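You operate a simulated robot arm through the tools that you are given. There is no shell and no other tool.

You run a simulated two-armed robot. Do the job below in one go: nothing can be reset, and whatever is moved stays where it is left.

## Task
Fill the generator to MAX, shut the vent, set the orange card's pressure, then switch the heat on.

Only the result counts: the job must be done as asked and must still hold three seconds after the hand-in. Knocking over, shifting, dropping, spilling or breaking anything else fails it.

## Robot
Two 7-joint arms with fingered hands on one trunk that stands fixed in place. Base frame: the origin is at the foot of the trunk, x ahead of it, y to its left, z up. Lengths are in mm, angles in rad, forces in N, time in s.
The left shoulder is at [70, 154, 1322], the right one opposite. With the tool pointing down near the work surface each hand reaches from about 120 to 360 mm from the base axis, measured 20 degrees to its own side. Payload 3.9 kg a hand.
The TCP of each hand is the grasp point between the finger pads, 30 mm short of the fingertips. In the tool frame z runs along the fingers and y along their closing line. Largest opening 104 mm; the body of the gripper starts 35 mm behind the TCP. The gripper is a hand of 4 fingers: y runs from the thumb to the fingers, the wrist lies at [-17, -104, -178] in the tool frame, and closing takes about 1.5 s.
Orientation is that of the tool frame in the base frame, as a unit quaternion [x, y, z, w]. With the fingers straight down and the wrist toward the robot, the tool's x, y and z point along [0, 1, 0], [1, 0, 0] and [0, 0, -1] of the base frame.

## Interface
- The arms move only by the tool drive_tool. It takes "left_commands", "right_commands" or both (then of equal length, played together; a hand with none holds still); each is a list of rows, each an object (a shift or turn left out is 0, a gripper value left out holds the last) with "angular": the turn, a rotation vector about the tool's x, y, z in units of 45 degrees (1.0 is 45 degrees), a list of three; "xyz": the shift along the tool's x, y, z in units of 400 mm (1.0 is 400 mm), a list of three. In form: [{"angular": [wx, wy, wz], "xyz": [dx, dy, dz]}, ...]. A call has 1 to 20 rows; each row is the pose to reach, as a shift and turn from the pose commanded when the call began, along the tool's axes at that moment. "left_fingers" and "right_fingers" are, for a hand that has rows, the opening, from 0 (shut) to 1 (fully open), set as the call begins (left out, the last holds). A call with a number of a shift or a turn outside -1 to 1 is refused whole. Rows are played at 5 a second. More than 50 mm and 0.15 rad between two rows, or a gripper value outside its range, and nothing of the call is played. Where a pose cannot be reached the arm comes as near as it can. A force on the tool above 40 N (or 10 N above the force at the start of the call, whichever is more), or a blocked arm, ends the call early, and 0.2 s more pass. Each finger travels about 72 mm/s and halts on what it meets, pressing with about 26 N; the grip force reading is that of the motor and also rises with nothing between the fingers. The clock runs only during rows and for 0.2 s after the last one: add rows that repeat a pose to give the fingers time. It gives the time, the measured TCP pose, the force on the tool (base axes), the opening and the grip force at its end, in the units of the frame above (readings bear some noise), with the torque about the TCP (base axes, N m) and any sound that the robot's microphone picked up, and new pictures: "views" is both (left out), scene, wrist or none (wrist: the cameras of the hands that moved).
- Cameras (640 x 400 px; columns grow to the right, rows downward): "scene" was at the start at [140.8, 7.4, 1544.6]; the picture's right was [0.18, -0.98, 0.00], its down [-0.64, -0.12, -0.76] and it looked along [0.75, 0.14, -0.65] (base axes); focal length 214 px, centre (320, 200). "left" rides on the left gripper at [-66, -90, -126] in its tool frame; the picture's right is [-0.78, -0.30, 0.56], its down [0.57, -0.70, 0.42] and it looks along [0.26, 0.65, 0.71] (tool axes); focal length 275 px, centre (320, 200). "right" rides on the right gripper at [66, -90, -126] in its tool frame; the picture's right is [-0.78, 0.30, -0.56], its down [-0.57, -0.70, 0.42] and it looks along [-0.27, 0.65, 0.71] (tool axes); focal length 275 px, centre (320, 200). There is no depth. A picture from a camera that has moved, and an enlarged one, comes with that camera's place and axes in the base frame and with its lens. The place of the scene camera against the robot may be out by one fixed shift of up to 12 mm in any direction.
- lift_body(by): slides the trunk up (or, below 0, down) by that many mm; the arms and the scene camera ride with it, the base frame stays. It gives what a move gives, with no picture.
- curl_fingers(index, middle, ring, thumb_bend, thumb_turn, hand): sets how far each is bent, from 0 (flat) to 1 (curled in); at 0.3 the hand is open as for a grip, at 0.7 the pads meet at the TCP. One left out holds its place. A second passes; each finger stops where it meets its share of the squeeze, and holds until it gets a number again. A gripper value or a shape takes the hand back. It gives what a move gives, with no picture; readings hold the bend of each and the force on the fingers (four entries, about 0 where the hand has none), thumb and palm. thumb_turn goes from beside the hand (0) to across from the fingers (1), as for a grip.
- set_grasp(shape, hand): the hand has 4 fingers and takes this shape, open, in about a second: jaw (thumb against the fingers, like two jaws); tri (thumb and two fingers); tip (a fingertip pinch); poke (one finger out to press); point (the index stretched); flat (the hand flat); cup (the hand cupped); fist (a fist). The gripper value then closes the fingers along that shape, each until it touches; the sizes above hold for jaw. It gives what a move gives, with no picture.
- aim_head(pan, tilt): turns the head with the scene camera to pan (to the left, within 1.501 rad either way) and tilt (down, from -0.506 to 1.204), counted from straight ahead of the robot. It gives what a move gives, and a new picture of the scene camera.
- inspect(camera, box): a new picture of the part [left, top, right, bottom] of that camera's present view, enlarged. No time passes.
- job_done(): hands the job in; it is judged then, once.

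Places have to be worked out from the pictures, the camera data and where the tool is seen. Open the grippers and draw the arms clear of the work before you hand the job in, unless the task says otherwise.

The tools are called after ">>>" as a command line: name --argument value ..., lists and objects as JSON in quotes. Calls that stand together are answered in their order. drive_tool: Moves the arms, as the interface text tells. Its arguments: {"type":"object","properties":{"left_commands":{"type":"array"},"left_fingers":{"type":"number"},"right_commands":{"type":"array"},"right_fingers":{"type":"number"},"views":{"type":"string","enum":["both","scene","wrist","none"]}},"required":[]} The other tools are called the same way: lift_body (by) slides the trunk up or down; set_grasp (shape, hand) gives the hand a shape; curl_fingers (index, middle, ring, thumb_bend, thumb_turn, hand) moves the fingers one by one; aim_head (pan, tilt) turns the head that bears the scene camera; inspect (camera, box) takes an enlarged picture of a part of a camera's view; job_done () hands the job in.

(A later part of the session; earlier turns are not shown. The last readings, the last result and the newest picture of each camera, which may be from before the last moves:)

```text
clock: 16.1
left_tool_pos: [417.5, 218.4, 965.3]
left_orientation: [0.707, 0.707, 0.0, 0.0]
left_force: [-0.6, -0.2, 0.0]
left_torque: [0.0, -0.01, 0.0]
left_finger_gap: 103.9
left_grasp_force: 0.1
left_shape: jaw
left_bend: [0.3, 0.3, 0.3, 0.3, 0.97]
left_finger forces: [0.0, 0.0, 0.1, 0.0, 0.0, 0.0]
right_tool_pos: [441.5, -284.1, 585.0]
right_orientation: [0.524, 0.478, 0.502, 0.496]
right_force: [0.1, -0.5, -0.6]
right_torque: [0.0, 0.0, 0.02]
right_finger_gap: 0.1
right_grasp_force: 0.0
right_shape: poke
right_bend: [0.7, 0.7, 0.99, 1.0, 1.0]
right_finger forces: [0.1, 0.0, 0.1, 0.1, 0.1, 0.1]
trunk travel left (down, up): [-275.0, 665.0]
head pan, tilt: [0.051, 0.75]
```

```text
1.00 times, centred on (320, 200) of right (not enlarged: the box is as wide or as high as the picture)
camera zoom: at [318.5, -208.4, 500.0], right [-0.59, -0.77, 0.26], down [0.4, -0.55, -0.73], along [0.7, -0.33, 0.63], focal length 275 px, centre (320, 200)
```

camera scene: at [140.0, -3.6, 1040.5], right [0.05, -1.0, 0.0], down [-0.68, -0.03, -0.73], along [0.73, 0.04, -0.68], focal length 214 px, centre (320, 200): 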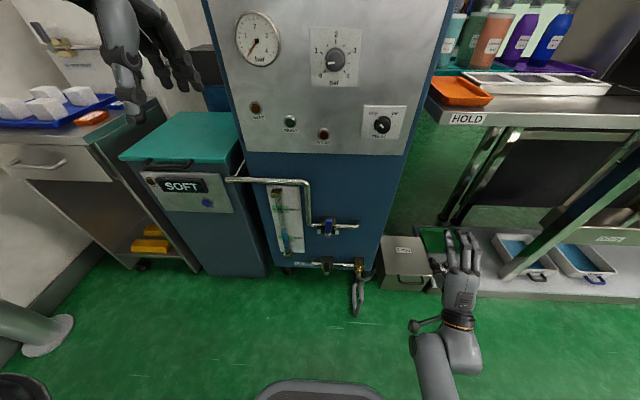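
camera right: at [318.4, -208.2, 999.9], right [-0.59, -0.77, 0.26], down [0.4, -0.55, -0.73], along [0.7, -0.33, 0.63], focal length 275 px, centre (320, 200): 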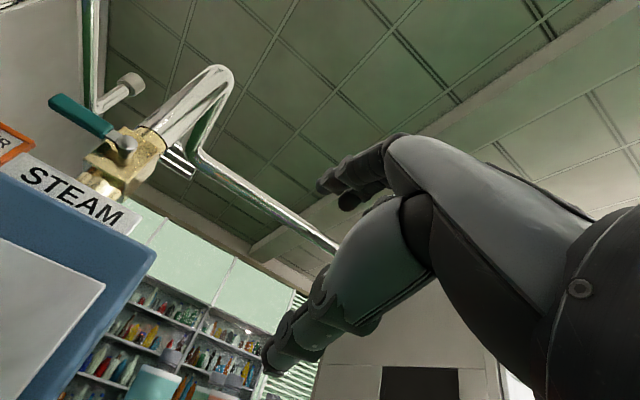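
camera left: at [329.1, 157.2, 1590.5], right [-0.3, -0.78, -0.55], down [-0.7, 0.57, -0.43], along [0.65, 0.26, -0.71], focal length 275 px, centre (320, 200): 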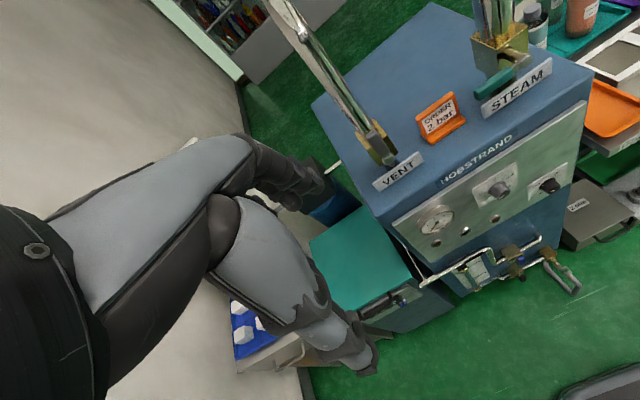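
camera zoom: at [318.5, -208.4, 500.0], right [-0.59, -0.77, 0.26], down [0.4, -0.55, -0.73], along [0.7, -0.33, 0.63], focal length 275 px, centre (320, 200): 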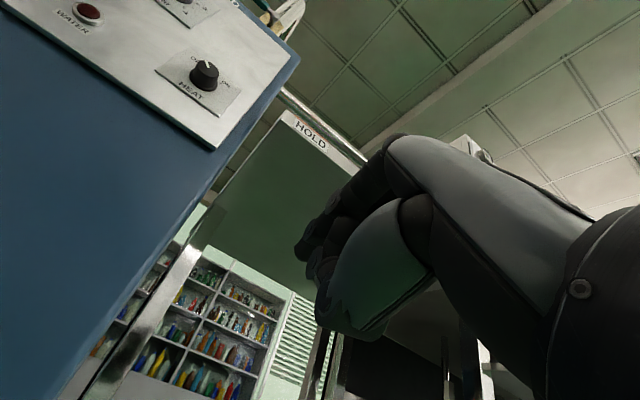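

In poke shape the index tip projects right on the tool axis, 30 mm ahead of the TCP. I curl the middle finger away so only the index is out, then bring the hand in front of the valve, left of the blue lever.

>>> curl_fingers --hand "right" --index 0.7 --middle 1.0 --ring 1.0 --thumb_bend 1.0

>>> drive_tool --right_commands '[{"xyz": [0.096, -0.025, 0.008]}, {"xyz": [0.192, -0.051, 0.017]}, {"xyz": [0.288, -0.076, 0.025]}, {"xyz": [0.384, -0.102, 0.034]}, {"xyz": [0.479, -0.127, 0.042]}, {"xyz": [0.575, -0.152, 0.051]}, {"xyz": [0.671, -0.178, 0.059]}, {"xyz": [0.767, -0.203, 0.0675]}, {"xyz": [0.767, -0.203, 0.0675]}]' --views "both"

```text
clock: 17.1
left_tool_pos: [417.6, 217.6, 966.3]
left_orientation: [0.707, 0.707, 0.0, 0.0]
left_force: [0.1, 0.4, -0.1]
left_torque: [-0.04, 0.01, -0.01]
left_finger_gap: 103.7
left_grasp_force: 0.0
left_shape: jaw
left_bend: [0.3, 0.3, 0.3, 0.3, 0.97]
left_finger forces: [0.0, 0.1, 0.0, 0.0, 0.1, 0.1]
right_tool_pos: [440.6, -283.6, 586.0]
right_orientation: [0.524, 0.478, 0.502, 0.496]
right_force: [-0.2, 0.1, 0.2]
right_torque: [-0.01, -0.04, 0.02]
right_finger_gap: 23.0
right_grasp_force: 0.1
right_shape: fingers
right_bend: [0.33, 1.0, 1.0, 1.0, 1.0]
right_finger forces: [0.0, 0.0, 0.0, 0.1, 0.0, 0.1]
trunk travel left (down, up): [-275.0, 665.0]
head pan, tilt: [0.051, 0.75]
```

```text
clock: 18.4
left_tool_pos: [419.0, 218.6, 965.1]
left_orientation: [0.707, 0.707, 0.0, 0.0]
left_force: [0.1, 0.3, 0.7]
left_torque: [-0.01, 0.03, 0.01]
left_finger_gap: 103.7
left_grasp_force: 0.0
left_shape: jaw
left_bend: [0.3, 0.3, 0.3, 0.3, 0.97]
left_finger forces: [0.0, 0.0, 0.1, 0.1, 0.0, 0.0]
right_tool_pos: [447.0, -89.9, 511.7]
right_orientation: [0.476, 0.538, 0.477, 0.506]
right_force: [-1.8, 0.3, -0.5]
right_torque: [0.03, -0.01, 0.02]
right_finger_gap: 22.1
right_grasp_force: 0.2
right_shape: fingers
right_bend: [0.33, 1.0, 1.0, 1.0, 1.0]
right_finger forces: [0.0, 0.0, 0.0, 0.1, 0.0, 0.0]
trunk travel left (down, up): [-275.0, 665.0]
head pan, tilt: [0.051, 0.75]
stopped in row 6 (right hand): the arm was blocked; the commanded pose is now the measured one
camera scene: at [139.9, -3.7, 1040.5], right [0.05, -1.0, 0.0], down [-0.68, -0.03, -0.73], along [0.73, 0.04, -0.68], focal length 214 px, centre (320, 200)
camera right: at [317.2, -36.9, 421.0], right [-0.52, -0.76, 0.38], down [0.43, -0.62, -0.66], along [0.74, -0.18, 0.65], focal length 275 px, centre (320, 200)
```

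scene: 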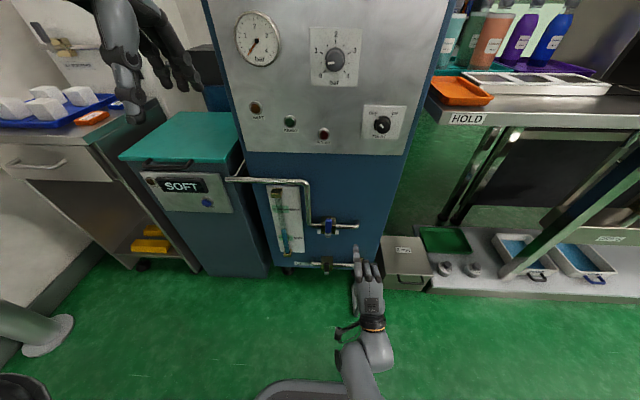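
right: 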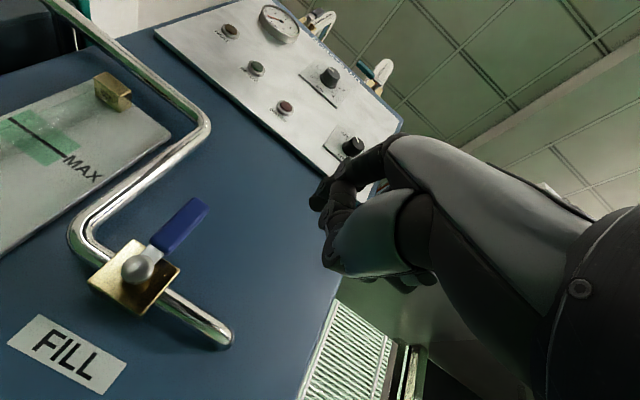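

The right arm is blocked short of the lever's left side, but its camera shows the valve clearly: label FILL, lever straight up across the pipe. I'll use the left arm from the left side instead: first take it straight down beside the generator, still pointing down.

>>> drive_tool --left_commands '[{"xyz": [0.012, 0, 0.1]}, {"xyz": [0.025, 0, 0.2]}, {"xyz": [0.037, 0, 0.3]}, {"xyz": [0.05, 0, 0.4]}, {"xyz": [0.062, 0, 0.5]}, {"xyz": [0.075, 0, 0.6]}, {"xyz": [0.087, 0, 0.7]}, {"xyz": [0.1, 0, 0.8]}, {"xyz": [0.1, 0, 0.8]}]' --views "scene"

```text
clock: 20.4
left_tool_pos: [451.1, 261.8, 641.1]
left_orientation: [0.708, 0.706, -0.001, 0.0]
left_force: [0.3, -0.6, -0.5]
left_torque: [0.02, -0.01, 0.04]
left_finger_gap: 103.9
left_grasp_force: 0.0
left_shape: jaw
left_bend: [0.3, 0.3, 0.3, 0.3, 0.97]
left_finger forces: [0.0, 0.1, 0.0, 0.0, 0.0, 0.0]
left hand out of reach, approached as far as the arm can: row 4, 5, 6, 7, 8, 9
right_tool_pos: [446.9, -90.0, 512.0]
right_orientation: [0.475, 0.539, 0.479, 0.504]
right_force: [-0.6, -0.2, 0.2]
right_torque: [0.01, -0.02, 0.01]
right_finger_gap: 21.6
right_grasp_force: 0.1
right_shape: fingers
right_bend: [0.34, 1.0, 1.0, 0.99, 1.0]
right_finger forces: [0.0, 0.0, 0.1, 0.0, 0.0, 0.0]
trunk travel left (down, up): [-275.0, 665.0]
head pan, tilt: [0.051, 0.75]
camera scene: at [139.8, -3.8, 1040.5], right [0.05, -1.0, 0.0], down [-0.68, -0.03, -0.73], along [0.73, 0.04, -0.68], focal length 214 px, centre (320, 200)
```

scene: 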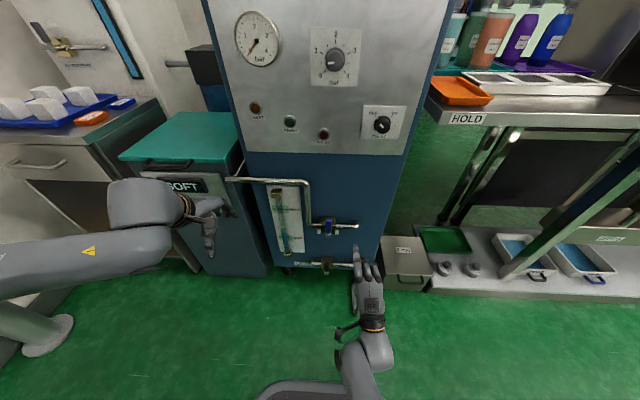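

The left hand is down at (451,262,641), still pointing down. I move it a little lower and outward and turn it to point forward, first half.

>>> drive_tool --left_commands '[{"angular": [0, 0, 0], "xyz": [0.1, 0, 0.06]}, {"angular": [-0.15, 0, 0], "xyz": [0.12, 0, 0.13]}, {"angular": [-0.3, 0, 0], "xyz": [0.12, 0, 0.13]}, {"angular": [-0.45, 0, 0], "xyz": [0.12, 0, 0.13]}, {"angular": [-0.6, 0, 0], "xyz": [0.12, 0, 0.13]}, {"angular": [-0.75, 0, 0], "xyz": [0.12, 0, 0.13]}, {"angular": [-0.9, 0, 0], "xyz": [0.12, 0, 0.13]}, {"angular": [-1.0, 0, 0], "xyz": [0.12, 0, 0.13]}, {"angular": [-1.0, 0, 0], "xyz": [0.12, 0, 0.13]}]' --views "scene"

```text
clock: 22.4
left_tool_pos: [450.6, 312.9, 589.1]
left_orientation: [0.653, 0.653, 0.272, 0.271]
left_force: [-0.2, 0.2, -0.5]
left_torque: [0.0, 0.0, -0.02]
left_finger_gap: 103.8
left_grasp_force: 0.2
left_shape: jaw
left_bend: [0.3, 0.3, 0.3, 0.3, 0.97]
left_finger forces: [0.0, 0.0, 0.1, 0.1, 0.1, 0.0]
right_tool_pos: [447.7, -89.7, 512.3]
right_orientation: [0.476, 0.538, 0.478, 0.505]
right_force: [0.6, -0.2, -0.9]
right_torque: [-0.01, -0.01, -0.02]
right_finger_gap: 21.1
right_grasp_force: 0.1
right_shape: fingers
right_bend: [0.34, 1.0, 1.0, 0.99, 1.0]
right_finger forces: [0.1, 0.0, 0.1, 0.0, 0.0, 0.1]
trunk travel left (down, up): [-275.0, 665.0]
head pan, tilt: [0.051, 0.75]
camera scene: at [139.9, -3.7, 1040.5], right [0.05, -1.0, 0.0], down [-0.68, -0.03, -0.73], along [0.73, 0.04, -0.68], focal length 214 px, centre (320, 200)
```

scene: 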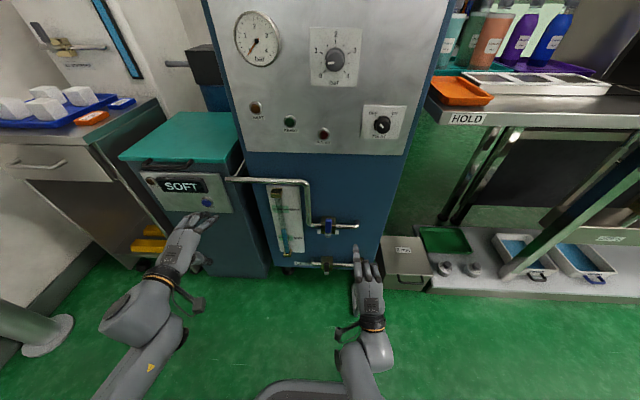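

Half turned without trouble. I complete the turn to point straight ahead.

>>> drive_tool --left_commands '[{"angular": [-0.15, 0, 0]}, {"angular": [-0.3, 0, 0]}, {"angular": [-0.45, 0, 0]}, {"angular": [-0.6, 0, 0]}, {"angular": [-0.75, 0, 0]}, {"angular": [-0.9, 0, 0]}, {"angular": [-1.0, 0, 0]}, {"angular": [-1.0, 0, 0]}]' --views "none"

>>> set_grasp --hand "left" --shape "poke"

>>> set_grasp --hand "right" --shape "poke"

>>> inspect --camera "scene" --box '[90, 180, 410, 400]'

>>> inspect --camera "left" --box '[0, 0, 640, 400]'

```text
clock: 24.2
left_tool_pos: [451.5, 312.5, 588.4]
left_orientation: [0.5, 0.5, 0.5, 0.5]
left_force: [-0.5, 0.5, 0.6]
left_torque: [0.01, -0.03, 0.02]
left_finger_gap: 103.7
left_grasp_force: 0.1
left_shape: jaw
left_bend: [0.3, 0.3, 0.3, 0.3, 0.97]
left_finger forces: [0.0, 0.1, 0.0, 0.1, 0.0, 0.0]
right_tool_pos: [448.1, -89.8, 512.4]
right_orientation: [0.476, 0.538, 0.478, 0.505]
right_force: [-0.6, 0.0, 0.6]
right_torque: [0.02, 0.0, -0.04]
right_finger_gap: 21.3
right_grasp_force: 0.1
right_shape: fingers
right_bend: [0.34, 1.0, 1.0, 0.99, 1.0]
right_finger forces: [0.0, 0.0, 0.0, 0.1, 0.0, 0.0]
trunk travel left (down, up): [-275.0, 665.0]
head pan, tilt: [0.051, 0.75]
```

```text
clock: 25.1
left_tool_pos: [451.1, 312.3, 589.0]
left_orientation: [0.5, 0.5, 0.501, 0.499]
left_force: [-0.1, -0.6, -0.2]
left_torque: [-0.02, 0.03, -0.03]
left_finger_gap: 0.0
left_grasp_force: 0.2
left_shape: poke
left_bend: [0.7, 0.7, 0.99, 1.0, 1.0]
left_finger forces: [0.0, 0.0, 0.0, 0.1, 0.0, 0.0]
right_tool_pos: [447.7, -89.0, 511.1]
right_orientation: [0.475, 0.539, 0.479, 0.504]
right_force: [0.1, -0.1, 0.9]
right_torque: [0.02, 0.01, 0.02]
right_finger_gap: 21.4
right_grasp_force: 0.0
right_shape: fingers
right_bend: [0.34, 1.0, 1.0, 0.99, 1.0]
right_finger forces: [0.0, 0.0, 0.0, 0.0, 0.0, 0.0]
trunk travel left (down, up): [-275.0, 665.0]
head pan, tilt: [0.051, 0.75]
```

```text
clock: 26.0
left_tool_pos: [450.7, 312.7, 589.4]
left_orientation: [0.5, 0.499, 0.5, 0.5]
left_force: [-0.5, 0.7, 0.6]
left_torque: [0.03, 0.0, -0.01]
left_finger_gap: 0.0
left_grasp_force: 0.0
left_shape: poke
left_bend: [0.7, 0.7, 0.99, 1.0, 1.0]
left_finger forces: [0.0, 0.0, 0.0, 0.0, 0.0, 0.0]
right_tool_pos: [445.7, -89.4, 512.9]
right_orientation: [0.476, 0.538, 0.479, 0.505]
right_force: [0.4, -0.5, -0.6]
right_torque: [0.0, -0.02, 0.0]
right_finger_gap: 0.2
right_grasp_force: 0.0
right_shape: poke
right_bend: [0.7, 0.7, 0.99, 1.0, 1.0]
right_finger forces: [0.1, 0.0, 0.0, 0.0, 0.0, 0.0]
trunk travel left (down, up): [-275.0, 665.0]
head pan, tilt: [0.051, 0.75]
```

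```text
1.82 times, centred on (250, 290) of scene
camera zoom: at [139.9, -3.7, 1040.5], right [0.05, -1.0, 0.0], down [-0.68, -0.03, -0.73], along [0.73, 0.04, -0.68], focal length 390 px, centre (447, 36)
```

zoom: 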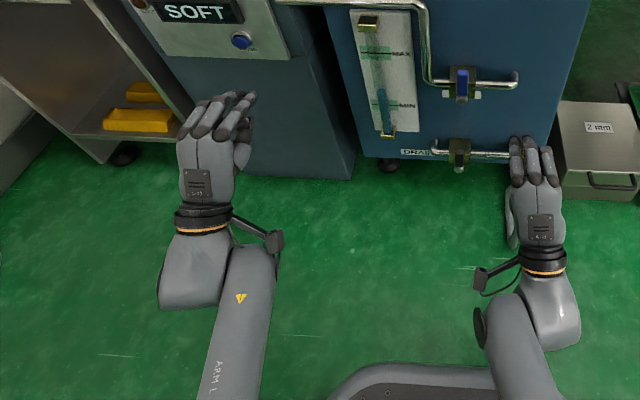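

```text
1.00 times, centred on (320, 200) of left (not enlarged: the box is as wide or as high as the picture)
camera zoom: at [325.6, 245.7, 498.6], right [0.56, -0.78, -0.3], down [0.42, 0.57, -0.7], along [0.71, 0.26, 0.65], focal length 275 px, centre (320, 200)
```

zoom: 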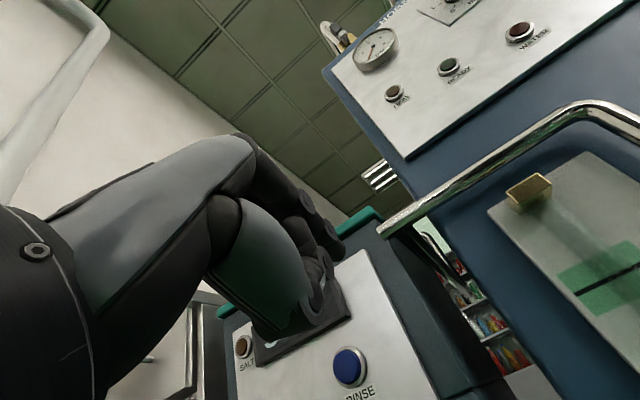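

Both pokers are ready and the left hand points straight ahead at (451,312,589). I now swing it inward with a 40° turn to the right, to end in front of the valve and left of the lever (tip about (570,45,522)).

>>> drive_tool --left_commands '[{"angular": [0, -0.12, 0], "xyz": [-0.08, -0.021, 0.03]}, {"angular": [0, -0.24, 0], "xyz": [-0.16, -0.042, 0.06]}, {"angular": [0, -0.36, 0], "xyz": [-0.24, -0.063, 0.09]}, {"angular": [0, -0.48, 0], "xyz": [-0.32, -0.084, 0.12]}, {"angular": [0, -0.6, 0], "xyz": [-0.4, -0.105, 0.15]}, {"angular": [0, -0.72, 0], "xyz": [-0.48, -0.126, 0.18]}, {"angular": [0, -0.84, 0], "xyz": [-0.56, -0.15, 0.21]}, {"angular": [0, -0.889, 0], "xyz": [-0.62, -0.1675, 0.24]}, {"angular": [0, -0.889, 0], "xyz": [-0.62, -0.1675, 0.24]}]' --views "both"

```text
clock: 28.0
left_tool_pos: [546.5, 62.0, 520.6]
left_orientation: [0.641, 0.299, 0.298, 0.642]
left_force: [-0.1, 0.3, 0.8]
left_torque: [-0.01, -0.01, -0.02]
left_finger_gap: 0.0
left_grasp_force: 0.1
left_shape: poke
left_bend: [0.7, 0.7, 0.99, 1.0, 1.0]
left_finger forces: [0.1, 0.0, 0.0, 0.0, 0.0, 0.1]
right_tool_pos: [446.9, -90.7, 512.4]
right_orientation: [0.476, 0.538, 0.478, 0.505]
right_force: [-0.2, 0.4, 0.8]
right_torque: [-0.05, 0.03, 0.03]
right_finger_gap: 0.1
right_grasp_force: 0.0
right_shape: poke
right_bend: [0.7, 0.7, 0.99, 1.0, 1.0]
right_finger forces: [0.0, 0.0, 0.1, 0.0, 0.0, 0.0]
trunk travel left (down, up): [-275.0, 665.0]
head pan, tilt: [0.051, 0.75]
camera scene: at [140.0, -3.7, 1040.5], right [0.05, -1.0, 0.0], down [-0.68, -0.03, -0.73], along [0.73, 0.04, -0.68], focal length 214 px, centre (320, 200)
camera left: at [408.8, 92.1, 431.3], right [-0.07, -0.95, -0.3], down [0.69, 0.17, -0.7], along [0.72, -0.26, 0.65], focal length 275 px, centre (320, 200)
```

scene: 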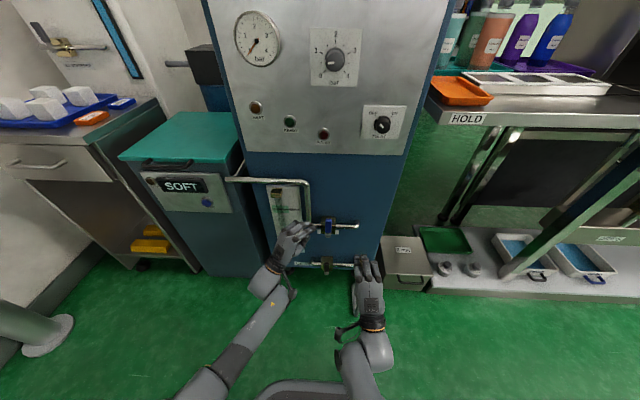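
left: 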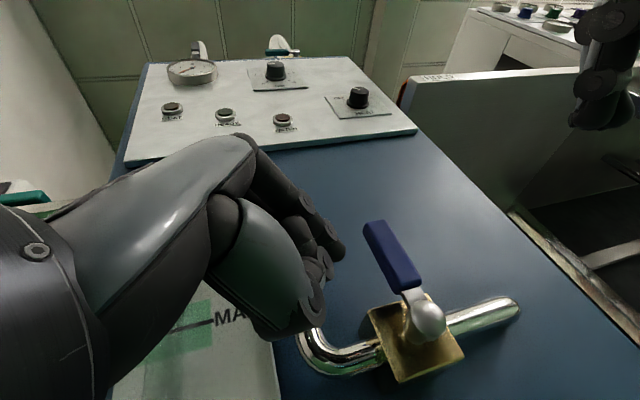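

The left hand reached its place beside the lever. I look closely at finger and lever from both cameras.

>>> inspect --camera "scene" --box '[260, 190, 372, 270]'

>>> inspect --camera "left" --box '[220, 180, 540, 400]'

```text
5.00 times, centred on (316, 230) of scene
camera zoom: at [140.0, -3.7, 1040.5], right [0.05, -1.0, 0.0], down [-0.68, -0.03, -0.73], along [0.73, 0.04, -0.68], focal length 1072 px, centre (340, 50)
```

zoom: 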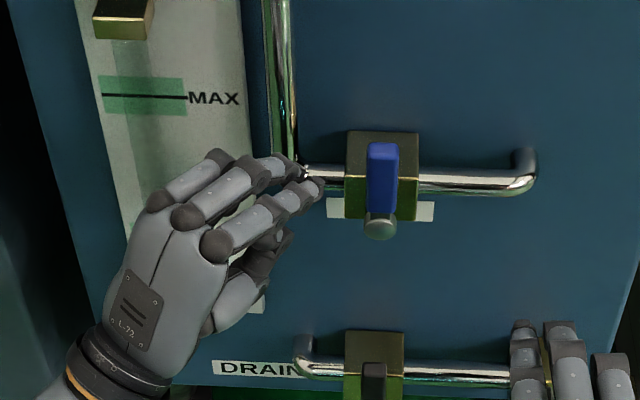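

```text
1.82 times, centred on (380, 290) of left
camera zoom: at [408.8, 92.1, 431.3], right [-0.07, -0.95, -0.3], down [0.69, 0.17, -0.7], along [0.72, -0.26, 0.65], focal length 500 px, centre (211, 36)
```

zoom: 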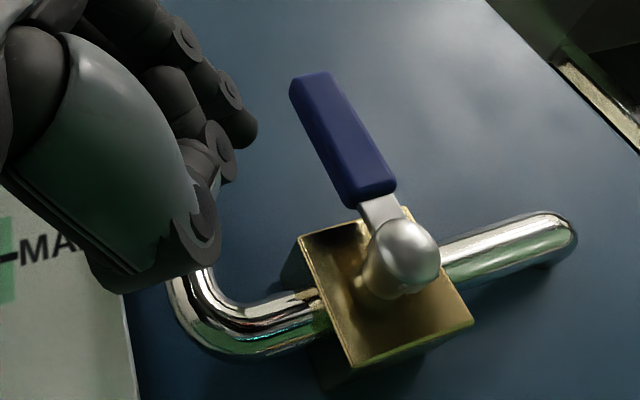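

The index tip is about 26 mm left of the lever, at mid-lever height; the left camera puts the pivot at about (578,-2,471). I move the tip in to x≈591 and push gently to the right to test which way the lever turns.

>>> drive_tool --left_commands '[{"xyz": [0.0226, 0, 0.0463]}, {"xyz": [0.003, 0, 0.066]}, {"xyz": [-0.0163, 0, 0.0825]}, {"xyz": [-0.0317, 0, 0.0984]}]' --views "both"

>>> inspect --camera "scene" --box '[260, 190, 372, 270]'

```text
clock: 29.0
left_tool_pos: [567.9, 28.8, 523.4]
left_orientation: [0.641, 0.298, 0.299, 0.641]
left_force: [-1.2, 2.0, 1.3]
left_torque: [-0.02, 0.0, 0.01]
left_finger_gap: 0.3
left_grasp_force: 0.1
left_shape: poke
left_bend: [0.7, 0.7, 0.99, 1.0, 1.0]
left_finger forces: [1.9, 0.0, 0.0, 0.0, 0.0, 0.0]
right_tool_pos: [446.4, -89.8, 511.6]
right_orientation: [0.475, 0.539, 0.479, 0.504]
right_force: [0.0, -0.2, 0.1]
right_torque: [-0.01, -0.01, 0.0]
right_finger_gap: 0.2
right_grasp_force: 0.1
right_shape: poke
right_bend: [0.7, 0.7, 0.99, 1.0, 1.0]
right_finger forces: [0.0, 0.0, 0.0, 0.1, 0.1, 0.0]
trunk travel left (down, up): [-275.0, 665.0]
head pan, tilt: [0.051, 0.75]
camera scene: at [139.8, -3.6, 1040.6], right [0.05, -1.0, 0.0], down [-0.68, -0.03, -0.73], along [0.73, 0.04, -0.68], focal length 214 px, centre (320, 200)
camera left: at [430.6, 58.6, 432.9], right [-0.07, -0.95, -0.3], down [0.69, 0.17, -0.7], along [0.72, -0.26, 0.65], focal length 275 px, centre (320, 200)
```

scene: 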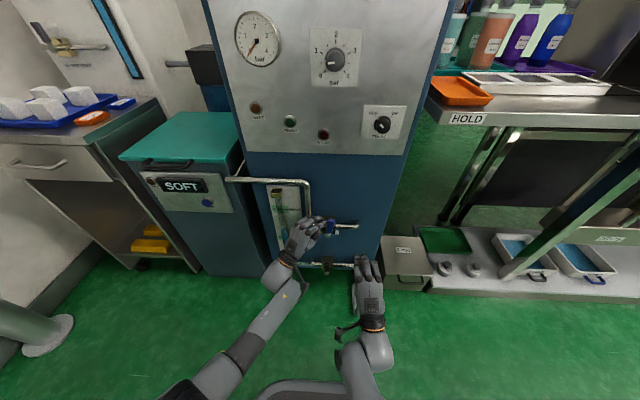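
left: 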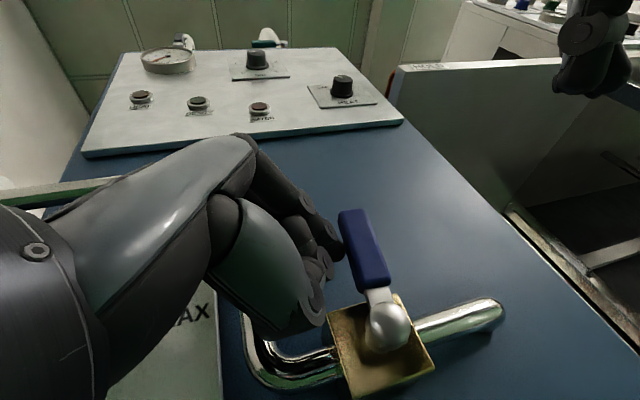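

```text
5.00 times, centred on (316, 230) of scene
camera zoom: at [139.8, -3.6, 1040.6], right [0.05, -1.0, 0.0], down [-0.68, -0.03, -0.73], along [0.73, 0.04, -0.68], focal length 1072 px, centre (340, 50)
```

zoom: 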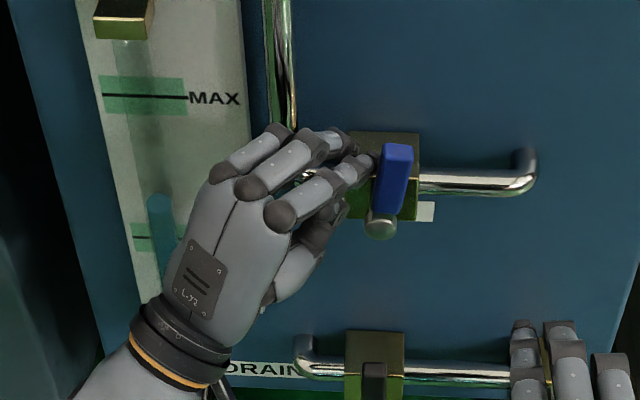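

The lever turns to the right with only about 2 N, so right is open. Before opening further I bring the right hand, turned 40° inward, to a waiting place below and to the right of the lever so it can push it shut quickly.

>>> drive_tool --right_commands '[{"angular": [-0.013, 0.14, 0.016], "xyz": [-0.002, -0.027, 0.038]}, {"angular": [-0.026, 0.281, 0.031], "xyz": [-0.004, -0.054, 0.076]}, {"angular": [-0.039, 0.421, 0.047], "xyz": [-0.006, -0.081, 0.115]}, {"angular": [-0.052, 0.562, 0.063], "xyz": [-0.007, -0.108, 0.153]}, {"angular": [-0.065, 0.702, 0.079], "xyz": [-0.009, -0.135, 0.191]}, {"angular": [-0.0775, 0.843, 0.0945], "xyz": [-0.011, -0.162, 0.229]}, {"angular": [-0.0775, 0.843, 0.0945], "xyz": [-0.011, -0.162, 0.229]}]' --views "both"

>>> inspect --camera "scene" --box '[260, 190, 388, 270]'

```text
clock: 30.6
left_tool_pos: [567.7, 28.4, 521.4]
left_orientation: [0.641, 0.299, 0.299, 0.641]
left_force: [0.6, -0.2, 0.8]
left_torque: [0.0, -0.04, 0.02]
left_finger_gap: 0.0
left_grasp_force: 0.2
left_shape: poke
left_bend: [0.7, 0.7, 0.99, 1.0, 1.0]
left_finger forces: [0.6, 0.0, 0.1, 0.1, 0.1, 0.0]
right_tool_pos: [536.7, -96.4, 444.9]
right_orientation: [0.299, 0.641, 0.641, 0.299]
right_force: [0.1, -0.3, -1.0]
right_torque: [-0.02, 0.04, -0.04]
right_finger_gap: 0.1
right_grasp_force: 0.0
right_shape: poke
right_bend: [0.7, 0.7, 0.99, 1.0, 1.0]
right_finger forces: [0.0, 0.0, 0.1, 0.0, 0.0, 0.0]
trunk travel left (down, up): [-275.0, 665.0]
head pan, tilt: [0.051, 0.75]
camera scene: at [140.1, -3.7, 1040.5], right [0.05, -1.0, 0.0], down [-0.68, -0.03, -0.73], along [0.73, 0.04, -0.68], focal length 214 px, centre (320, 200)
camera right: at [399.4, -127.1, 355.1], right [0.07, -0.95, 0.29], down [0.69, -0.16, -0.7], along [0.72, 0.26, 0.65], focal length 275 px, centre (320, 200)
```

scene: 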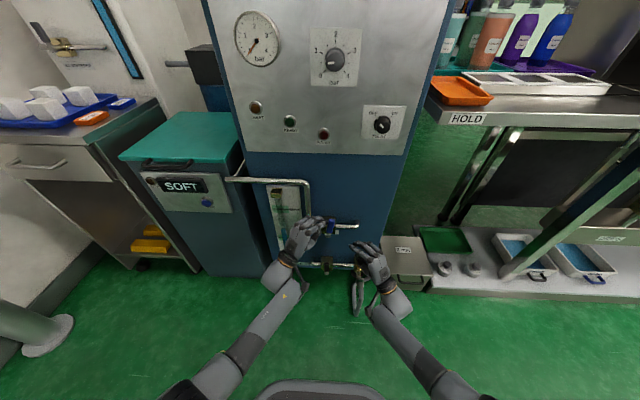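
right: 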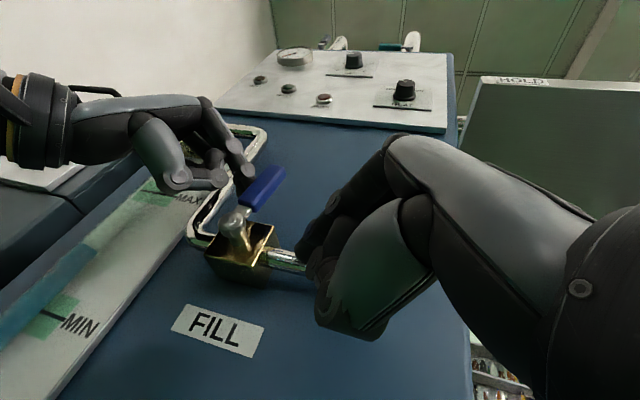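

```text
5.00 times, centred on (324, 230) of scene
camera zoom: at [140.1, -3.7, 1040.5], right [0.05, -1.0, 0.0], down [-0.68, -0.03, -0.73], along [0.73, 0.04, -0.68], focal length 1072 px, centre (300, 50)
```

zoom: 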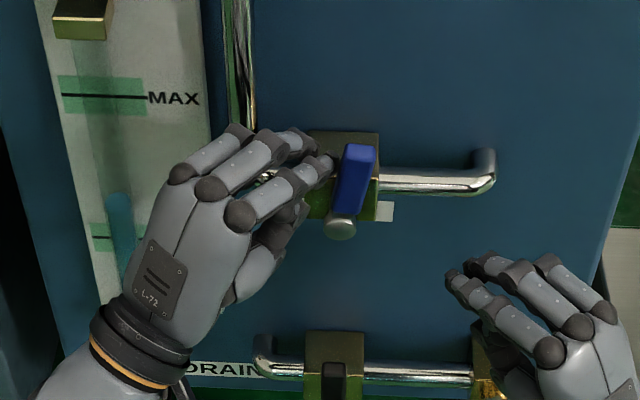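

Both hands are placed. The right middle finger would catch the pipe when pushing up, so I curl only that finger and check how the index sits.

>>> curl_fingers --hand "right" --middle 1.0

>>> inspect --camera "scene" --box '[260, 190, 388, 270]'

>>> inspect --camera "right" --box '[160, 100, 480, 350]'

```text
clock: 31.6
left_tool_pos: [567.5, 28.4, 522.0]
left_orientation: [0.64, 0.3, 0.299, 0.641]
left_force: [-0.4, -0.4, -0.6]
left_torque: [-0.01, 0.03, 0.03]
left_finger_gap: 0.0
left_grasp_force: 0.0
left_shape: poke
left_bend: [0.7, 0.7, 0.99, 1.0, 1.0]
left_finger forces: [0.3, 0.1, 0.1, 0.1, 0.0, 0.0]
right_tool_pos: [537.2, -98.1, 445.0]
right_orientation: [0.3, 0.64, 0.641, 0.3]
right_force: [-0.2, 0.2, 0.2]
right_torque: [0.01, 0.0, -0.01]
right_finger_gap: 28.9
right_grasp_force: 0.0
right_shape: fingers
right_bend: [0.7, 1.0, 0.99, 1.0, 1.0]
right_finger forces: [0.0, 0.0, 0.0, 0.0, 0.1, 0.0]
trunk travel left (down, up): [-275.0, 665.0]
head pan, tilt: [0.051, 0.75]
```

```text
5.00 times, centred on (324, 230) of scene
camera zoom: at [140.0, -3.7, 1040.5], right [0.05, -1.0, 0.0], down [-0.68, -0.03, -0.73], along [0.73, 0.04, -0.68], focal length 1072 px, centre (300, 50)
```

zoom: 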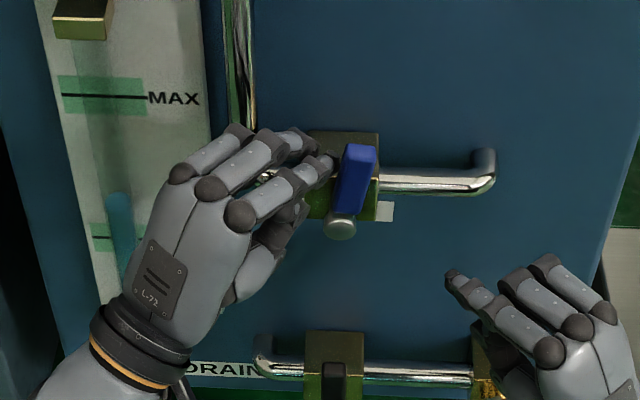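

```text
1.60 times, centred on (320, 225) of right
camera zoom: at [399.1, -126.8, 355.1], right [0.07, -0.95, 0.29], down [0.69, -0.16, -0.7], along [0.72, 0.25, 0.65], focal length 440 px, centre (320, 160)
```

zoom: 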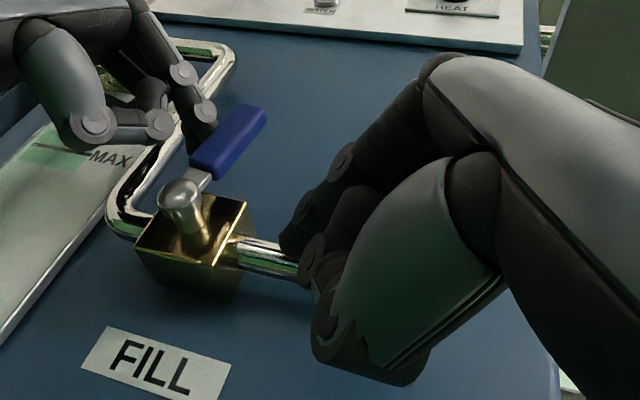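

The right index now stands alone at bend 0.7. I do the same with the left hand.

>>> curl_fingers --hand "left" --middle 1.0

>>> inspect --camera "scene" --box '[260, 190, 388, 270]'

>>> inspect --camera "left" --box '[200, 150, 520, 350]'

```text
clock: 32.6
left_tool_pos: [569.1, 29.9, 523.1]
left_orientation: [0.641, 0.299, 0.299, 0.641]
left_force: [-0.2, -0.4, -0.4]
left_torque: [0.0, -0.05, 0.0]
left_finger_gap: 28.6
left_grasp_force: 0.1
left_shape: fingers
left_bend: [0.7, 1.0, 0.99, 1.0, 1.0]
left_finger forces: [0.2, 0.0, 0.0, 0.0, 0.1, 0.0]
right_tool_pos: [537.5, -96.7, 444.3]
right_orientation: [0.3, 0.64, 0.641, 0.3]
right_force: [0.1, 0.2, -0.6]
right_torque: [0.01, -0.01, 0.0]
right_finger_gap: 28.8
right_grasp_force: 0.0
right_shape: fingers
right_bend: [0.7, 1.0, 0.99, 1.0, 1.0]
right_finger forces: [0.0, 0.0, 0.0, 0.0, 0.0, 0.0]
trunk travel left (down, up): [-275.0, 665.0]
head pan, tilt: [0.051, 0.75]
```

```text
5.00 times, centred on (324, 230) of scene
camera zoom: at [140.0, -3.7, 1040.5], right [0.05, -1.0, 0.0], down [-0.68, -0.03, -0.73], along [0.73, 0.04, -0.68], focal length 1072 px, centre (300, 50)
```

zoom: 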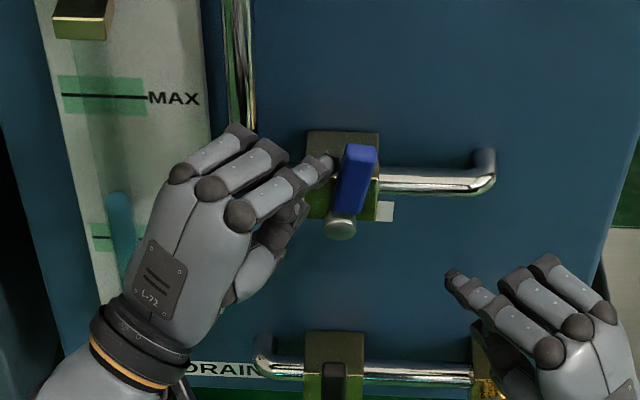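

```text
2.00 times, centred on (360, 250) of left
camera zoom: at [430.5, 58.3, 432.6], right [-0.07, -0.95, -0.3], down [0.69, 0.17, -0.7], along [0.72, -0.26, 0.65], focal length 551 px, centre (240, 100)
```

zoom: 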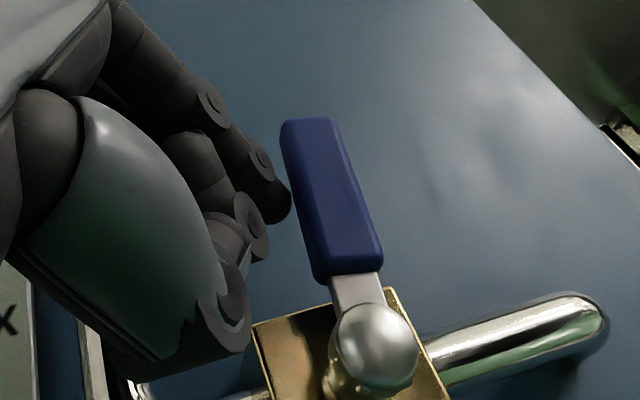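

Left index is clean beside the lever. Now I push the fill lever over to the right and down along its arc to open it.

>>> drive_tool --left_commands '[{"xyz": [-0.0115, 0.02, 0.0097]}, {"xyz": [-0.044, 0.02, 0.037]}, {"xyz": [-0.0823, 0.0025, 0.0691]}, {"xyz": [-0.111, -0.0325, 0.0932]}, {"xyz": [-0.1283, -0.075, 0.1077]}, {"xyz": [-0.13, -0.09, 0.1093]}]' --views "both"

>>> inspect --camera "scene" --box '[260, 190, 388, 270]'

```text
clock: 34.0
left_tool_pos: [567.1, -39.6, 489.4]
left_orientation: [0.641, 0.297, 0.299, 0.642]
left_force: [-12.2, 0.6, 7.7]
left_torque: [0.23, 0.2, 0.06]
left_finger_gap: 29.9
left_grasp_force: 7.9
left_shape: fingers
left_bend: [0.7, 1.0, 0.99, 1.0, 1.0]
left_finger forces: [0.0, 0.0, 4.5, 0.1, 10.8, 0.0]
right_tool_pos: [536.6, -97.7, 444.8]
right_orientation: [0.298, 0.64, 0.642, 0.299]
right_force: [-0.1, -0.5, -1.2]
right_torque: [0.05, 0.0, 0.01]
right_finger_gap: 28.9
right_grasp_force: 0.1
right_shape: fingers
right_bend: [0.7, 1.0, 0.99, 1.0, 1.0]
right_finger forces: [0.0, 0.0, 0.1, 0.0, 0.1, 0.0]
trunk travel left (down, up): [-275.0, 665.0]
head pan, tilt: [0.051, 0.75]
camera scene: at [138.1, -3.7, 1040.9], right [0.05, -1.0, 0.0], down [-0.68, -0.03, -0.73], along [0.73, 0.04, -0.68], focal length 214 px, centre (320, 200)
camera left: at [429.5, -9.5, 397.0], right [-0.07, -0.95, -0.3], down [0.7, 0.16, -0.7], along [0.71, -0.26, 0.65], focal length 275 px, centre (320, 200)
```

scene: 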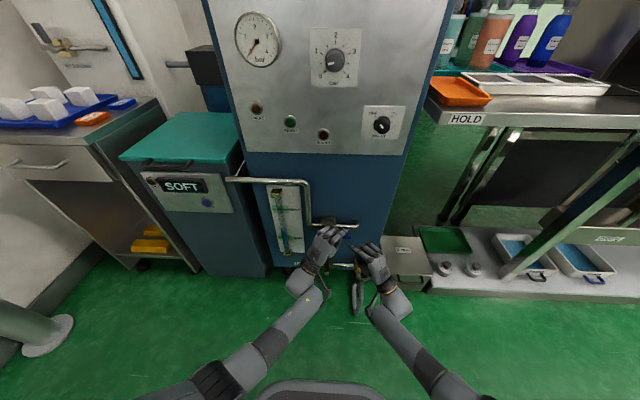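
left: 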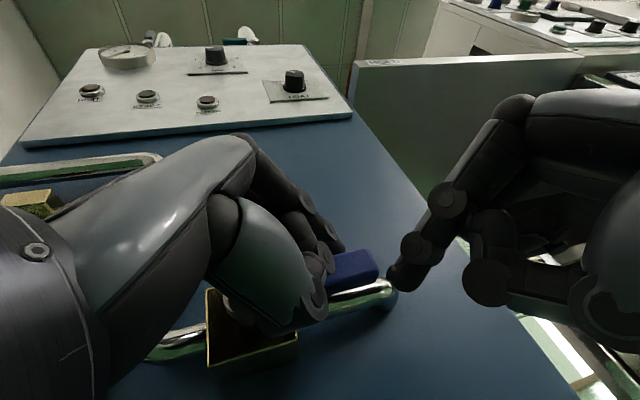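

```text
5.00 times, centred on (324, 230) of scene
camera zoom: at [138.1, -3.7, 1040.9], right [0.05, -1.0, 0.0], down [-0.68, -0.03, -0.73], along [0.73, 0.04, -0.68], focal length 1072 px, centre (300, 50)
```

zoom: 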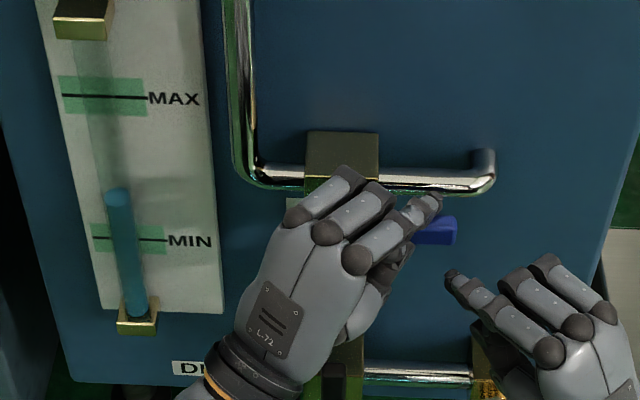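

The lever now lies along the pipe (open), and the level has started to creep up (water top from row 195 to 190 in the zoom; MAX at 97). I draw the left hand back off the lever.

>>> drive_tool --left_commands '[{"xyz": [-0.01, 0.0375, -0.09]}, {"xyz": [0.025, 0.055, -0.165]}, {"xyz": [0.06, 0.06, -0.25]}]' --views "scene"

>>> inspect --camera "scene" --box '[260, 190, 388, 270]'

```text
clock: 34.8
left_tool_pos: [506.9, 45.6, 509.2]
left_orientation: [0.641, 0.299, 0.299, 0.641]
left_force: [0.8, 0.0, -1.0]
left_torque: [-0.01, 0.01, 0.02]
left_finger_gap: 29.0
left_grasp_force: 0.0
left_shape: fingers
left_bend: [0.7, 1.0, 0.99, 1.0, 1.0]
left_finger forces: [0.0, 0.1, 0.0, 0.0, 0.1, 0.1]
right_tool_pos: [537.1, -96.9, 445.0]
right_orientation: [0.299, 0.64, 0.641, 0.298]
right_force: [1.0, -0.2, -0.7]
right_torque: [-0.02, 0.02, -0.03]
right_finger_gap: 28.9
right_grasp_force: 0.2
right_shape: fingers
right_bend: [0.7, 1.0, 0.99, 1.0, 1.0]
right_finger forces: [0.0, 0.0, 0.1, 0.0, 0.0, 0.0]
trunk travel left (down, up): [-275.0, 665.0]
head pan, tilt: [0.051, 0.75]
camera scene: at [140.0, -3.6, 1040.5], right [0.05, -1.0, 0.0], down [-0.68, -0.03, -0.73], along [0.73, 0.04, -0.68], focal length 214 px, centre (320, 200)
```

scene: 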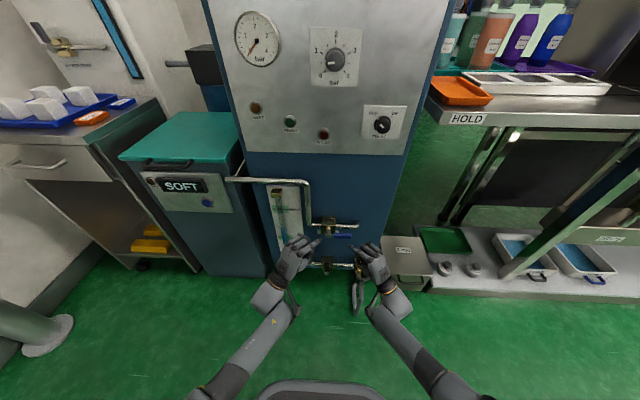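

```text
5.00 times, centred on (324, 230) of scene
camera zoom: at [140.0, -3.6, 1040.5], right [0.05, -1.0, 0.0], down [-0.68, -0.03, -0.73], along [0.73, 0.04, -0.68], focal length 1072 px, centre (300, 50)
```

zoom: 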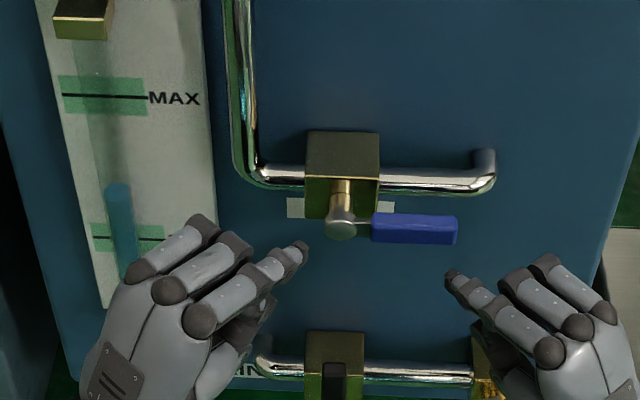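

Water top is now at row 186, about 5 rows per second, with MAX at 97, so roughly 15 s more. Meanwhile I bring the right index to just below the open lever (tip about (592,-50,447)) and wait.

>>> drive_tool --right_commands '[{"xyz": [0.001, 0.002, 0.035]}, {"xyz": [0.002, 0.004, 0.07]}, {"xyz": [0.002, 0.005, 0.106]}, {"xyz": [0.002, 0.005, 0.106]}, {"xyz": [0.002, 0.005, 0.106]}, {"xyz": [0.002, 0.005, 0.106]}, {"xyz": [0.002, 0.005, 0.106]}, {"xyz": [0.002, 0.005, 0.106]}, {"xyz": [0.002, 0.005, 0.106]}, {"xyz": [0.002, 0.005, 0.106]}]' --views "both"

>>> inspect --camera "scene" --box '[260, 190, 388, 270]'

>>> inspect --camera "right" --box '[0, 100, 320, 300]'

```text
clock: 37.0
left_tool_pos: [507.2, 45.0, 508.9]
left_orientation: [0.641, 0.299, 0.298, 0.641]
left_force: [-0.5, -0.7, -0.4]
left_torque: [0.03, 0.0, 0.0]
left_finger_gap: 28.7
left_grasp_force: 0.0
left_shape: fingers
left_bend: [0.7, 1.0, 0.99, 1.0, 1.0]
left_finger forces: [0.0, 0.0, 0.1, 0.0, 0.0, 0.0]
right_tool_pos: [569.3, -70.6, 447.6]
right_orientation: [0.299, 0.64, 0.642, 0.299]
right_force: [-0.4, -1.7, -0.8]
right_torque: [0.01, -0.05, 0.01]
right_finger_gap: 28.2
right_grasp_force: 1.1
right_shape: fingers
right_bend: [0.7, 1.0, 0.99, 1.0, 1.0]
right_finger forces: [1.4, 1.0, 0.0, 0.1, 0.0, 0.0]
trunk travel left (down, up): [-275.0, 665.0]
head pan, tilt: [0.051, 0.75]
camera scene: at [140.0, -3.8, 1040.5], right [0.05, -1.0, 0.0], down [-0.68, -0.03, -0.73], along [0.73, 0.04, -0.68], focal length 214 px, centre (320, 200)
camera right: at [431.5, -99.5, 357.7], right [0.07, -0.95, 0.29], down [0.69, -0.16, -0.7], along [0.72, 0.25, 0.65], focal length 275 px, centre (320, 200)
```

scene: 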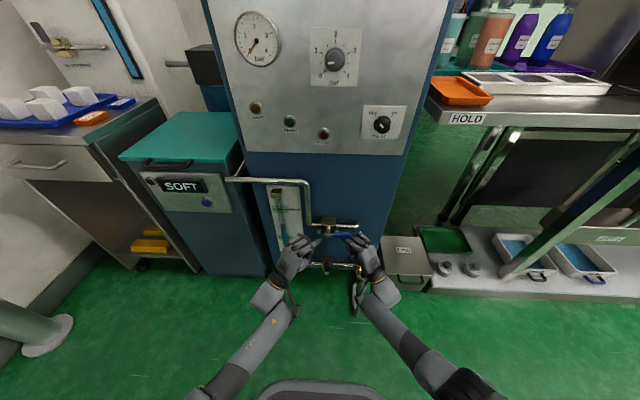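
right: 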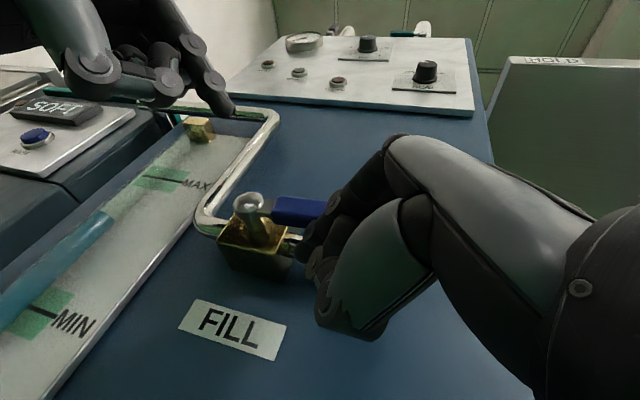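

```text
5.00 times, centred on (324, 230) of scene
camera zoom: at [140.0, -3.8, 1040.5], right [0.05, -1.0, 0.0], down [-0.68, -0.03, -0.73], along [0.73, 0.04, -0.68], focal length 1072 px, centre (300, 50)
```

zoom: 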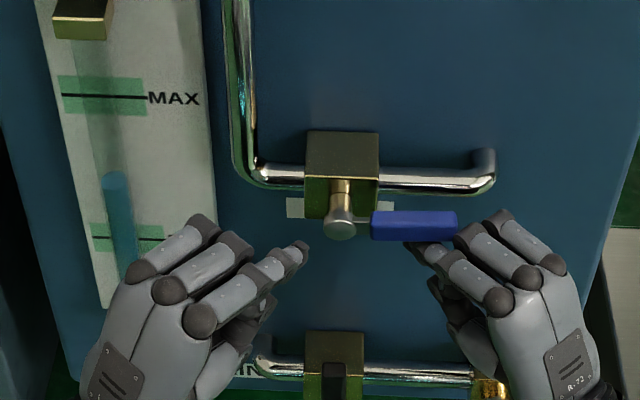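

```text
2.00 times, centred on (160, 200) of right
camera zoom: at [431.5, -99.5, 357.7], right [0.07, -0.95, 0.29], down [0.69, -0.16, -0.7], along [0.72, 0.25, 0.65], focal length 551 px, centre (640, 200)
```

zoom: 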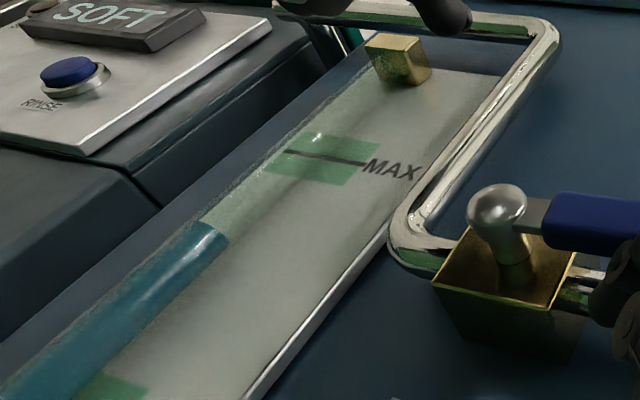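

Both views agree: water is climbing about 5.5 rows/s; allowing for the tube standing about 14 mm in front of the scale, true MAX corresponds to the water cap's centre at about row 112 (top edge near 103) in this zoom. I wait 4 s with both hands still.

>>> drive_tool --right_commands '[{"xyz": [0, 0, 0]}, {"xyz": [0, 0, 0]}, {"xyz": [0, 0, 0]}, {"xyz": [0, 0, 0]}, {"xyz": [0, 0, 0]}, {"xyz": [0, 0, 0]}, {"xyz": [0, 0, 0]}, {"xyz": [0, 0, 0]}, {"xyz": [0, 0, 0]}, {"xyz": [0, 0, 0]}, {"xyz": [0, 0, 0]}, {"xyz": [0, 0, 0]}, {"xyz": [0, 0, 0]}, {"xyz": [0, 0, 0]}, {"xyz": [0, 0, 0]}, {"xyz": [0, 0, 0]}, {"xyz": [0, 0, 0]}, {"xyz": [0, 0, 0]}, {"xyz": [0, 0, 0]}, {"xyz": [0, 0, 0]}]' --views "scene"

>>> inspect --camera "scene" --box '[260, 190, 388, 270]'

>>> inspect --camera "right" --box '[0, 100, 320, 300]'

```text
clock: 41.2
left_tool_pos: [507.4, 45.0, 508.9]
left_orientation: [0.641, 0.299, 0.298, 0.641]
left_force: [0.0, -0.4, 0.6]
left_torque: [0.01, 0.01, 0.01]
left_finger_gap: 28.7
left_grasp_force: 0.0
left_shape: fingers
left_bend: [0.7, 1.0, 0.99, 1.0, 1.0]
left_finger forces: [0.1, 0.1, 0.0, 0.0, 0.0, 0.1]
right_tool_pos: [568.2, -70.1, 447.5]
right_orientation: [0.299, 0.64, 0.642, 0.299]
right_force: [-0.4, -2.1, -1.0]
right_torque: [0.0, -0.02, 0.01]
right_finger_gap: 28.3
right_grasp_force: 1.3
right_shape: fingers
right_bend: [0.7, 1.0, 0.99, 1.0, 1.0]
right_finger forces: [1.1, 1.0, 0.1, 0.0, 0.0, 0.1]
trunk travel left (down, up): [-275.0, 665.0]
head pan, tilt: [0.051, 0.75]
camera scene: at [140.0, -3.9, 1040.5], right [0.05, -1.0, 0.0], down [-0.68, -0.03, -0.73], along [0.73, 0.04, -0.68], focal length 214 px, centre (320, 200)
```

scene: 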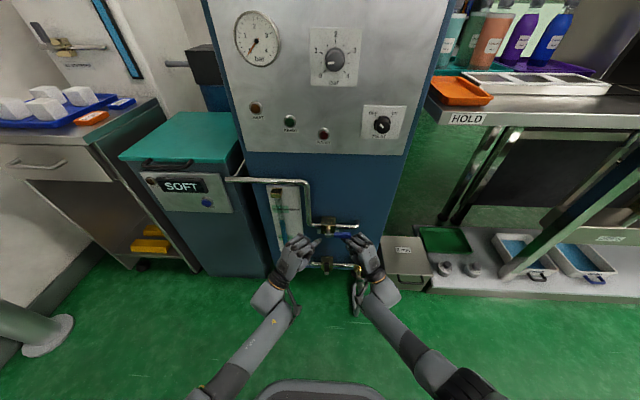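

```text
5.00 times, centred on (324, 230) of scene
camera zoom: at [140.0, -3.9, 1040.5], right [0.05, -1.0, 0.0], down [-0.68, -0.03, -0.73], along [0.73, 0.04, -0.68], focal length 1072 px, centre (300, 50)
```

zoom: 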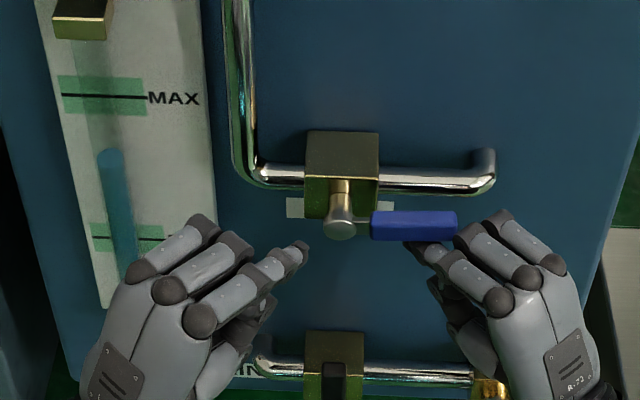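

```text
2.00 times, centred on (160, 200) of right
camera zoom: at [431.4, -99.5, 357.7], right [0.07, -0.95, 0.29], down [0.69, -0.16, -0.7], along [0.72, 0.25, 0.65], focal length 551 px, centre (640, 200)
```

zoom: 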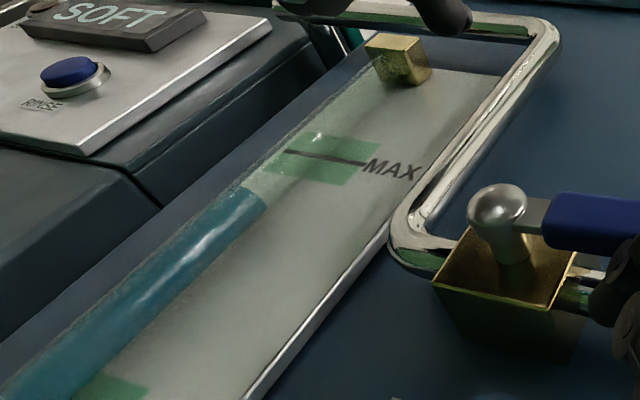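

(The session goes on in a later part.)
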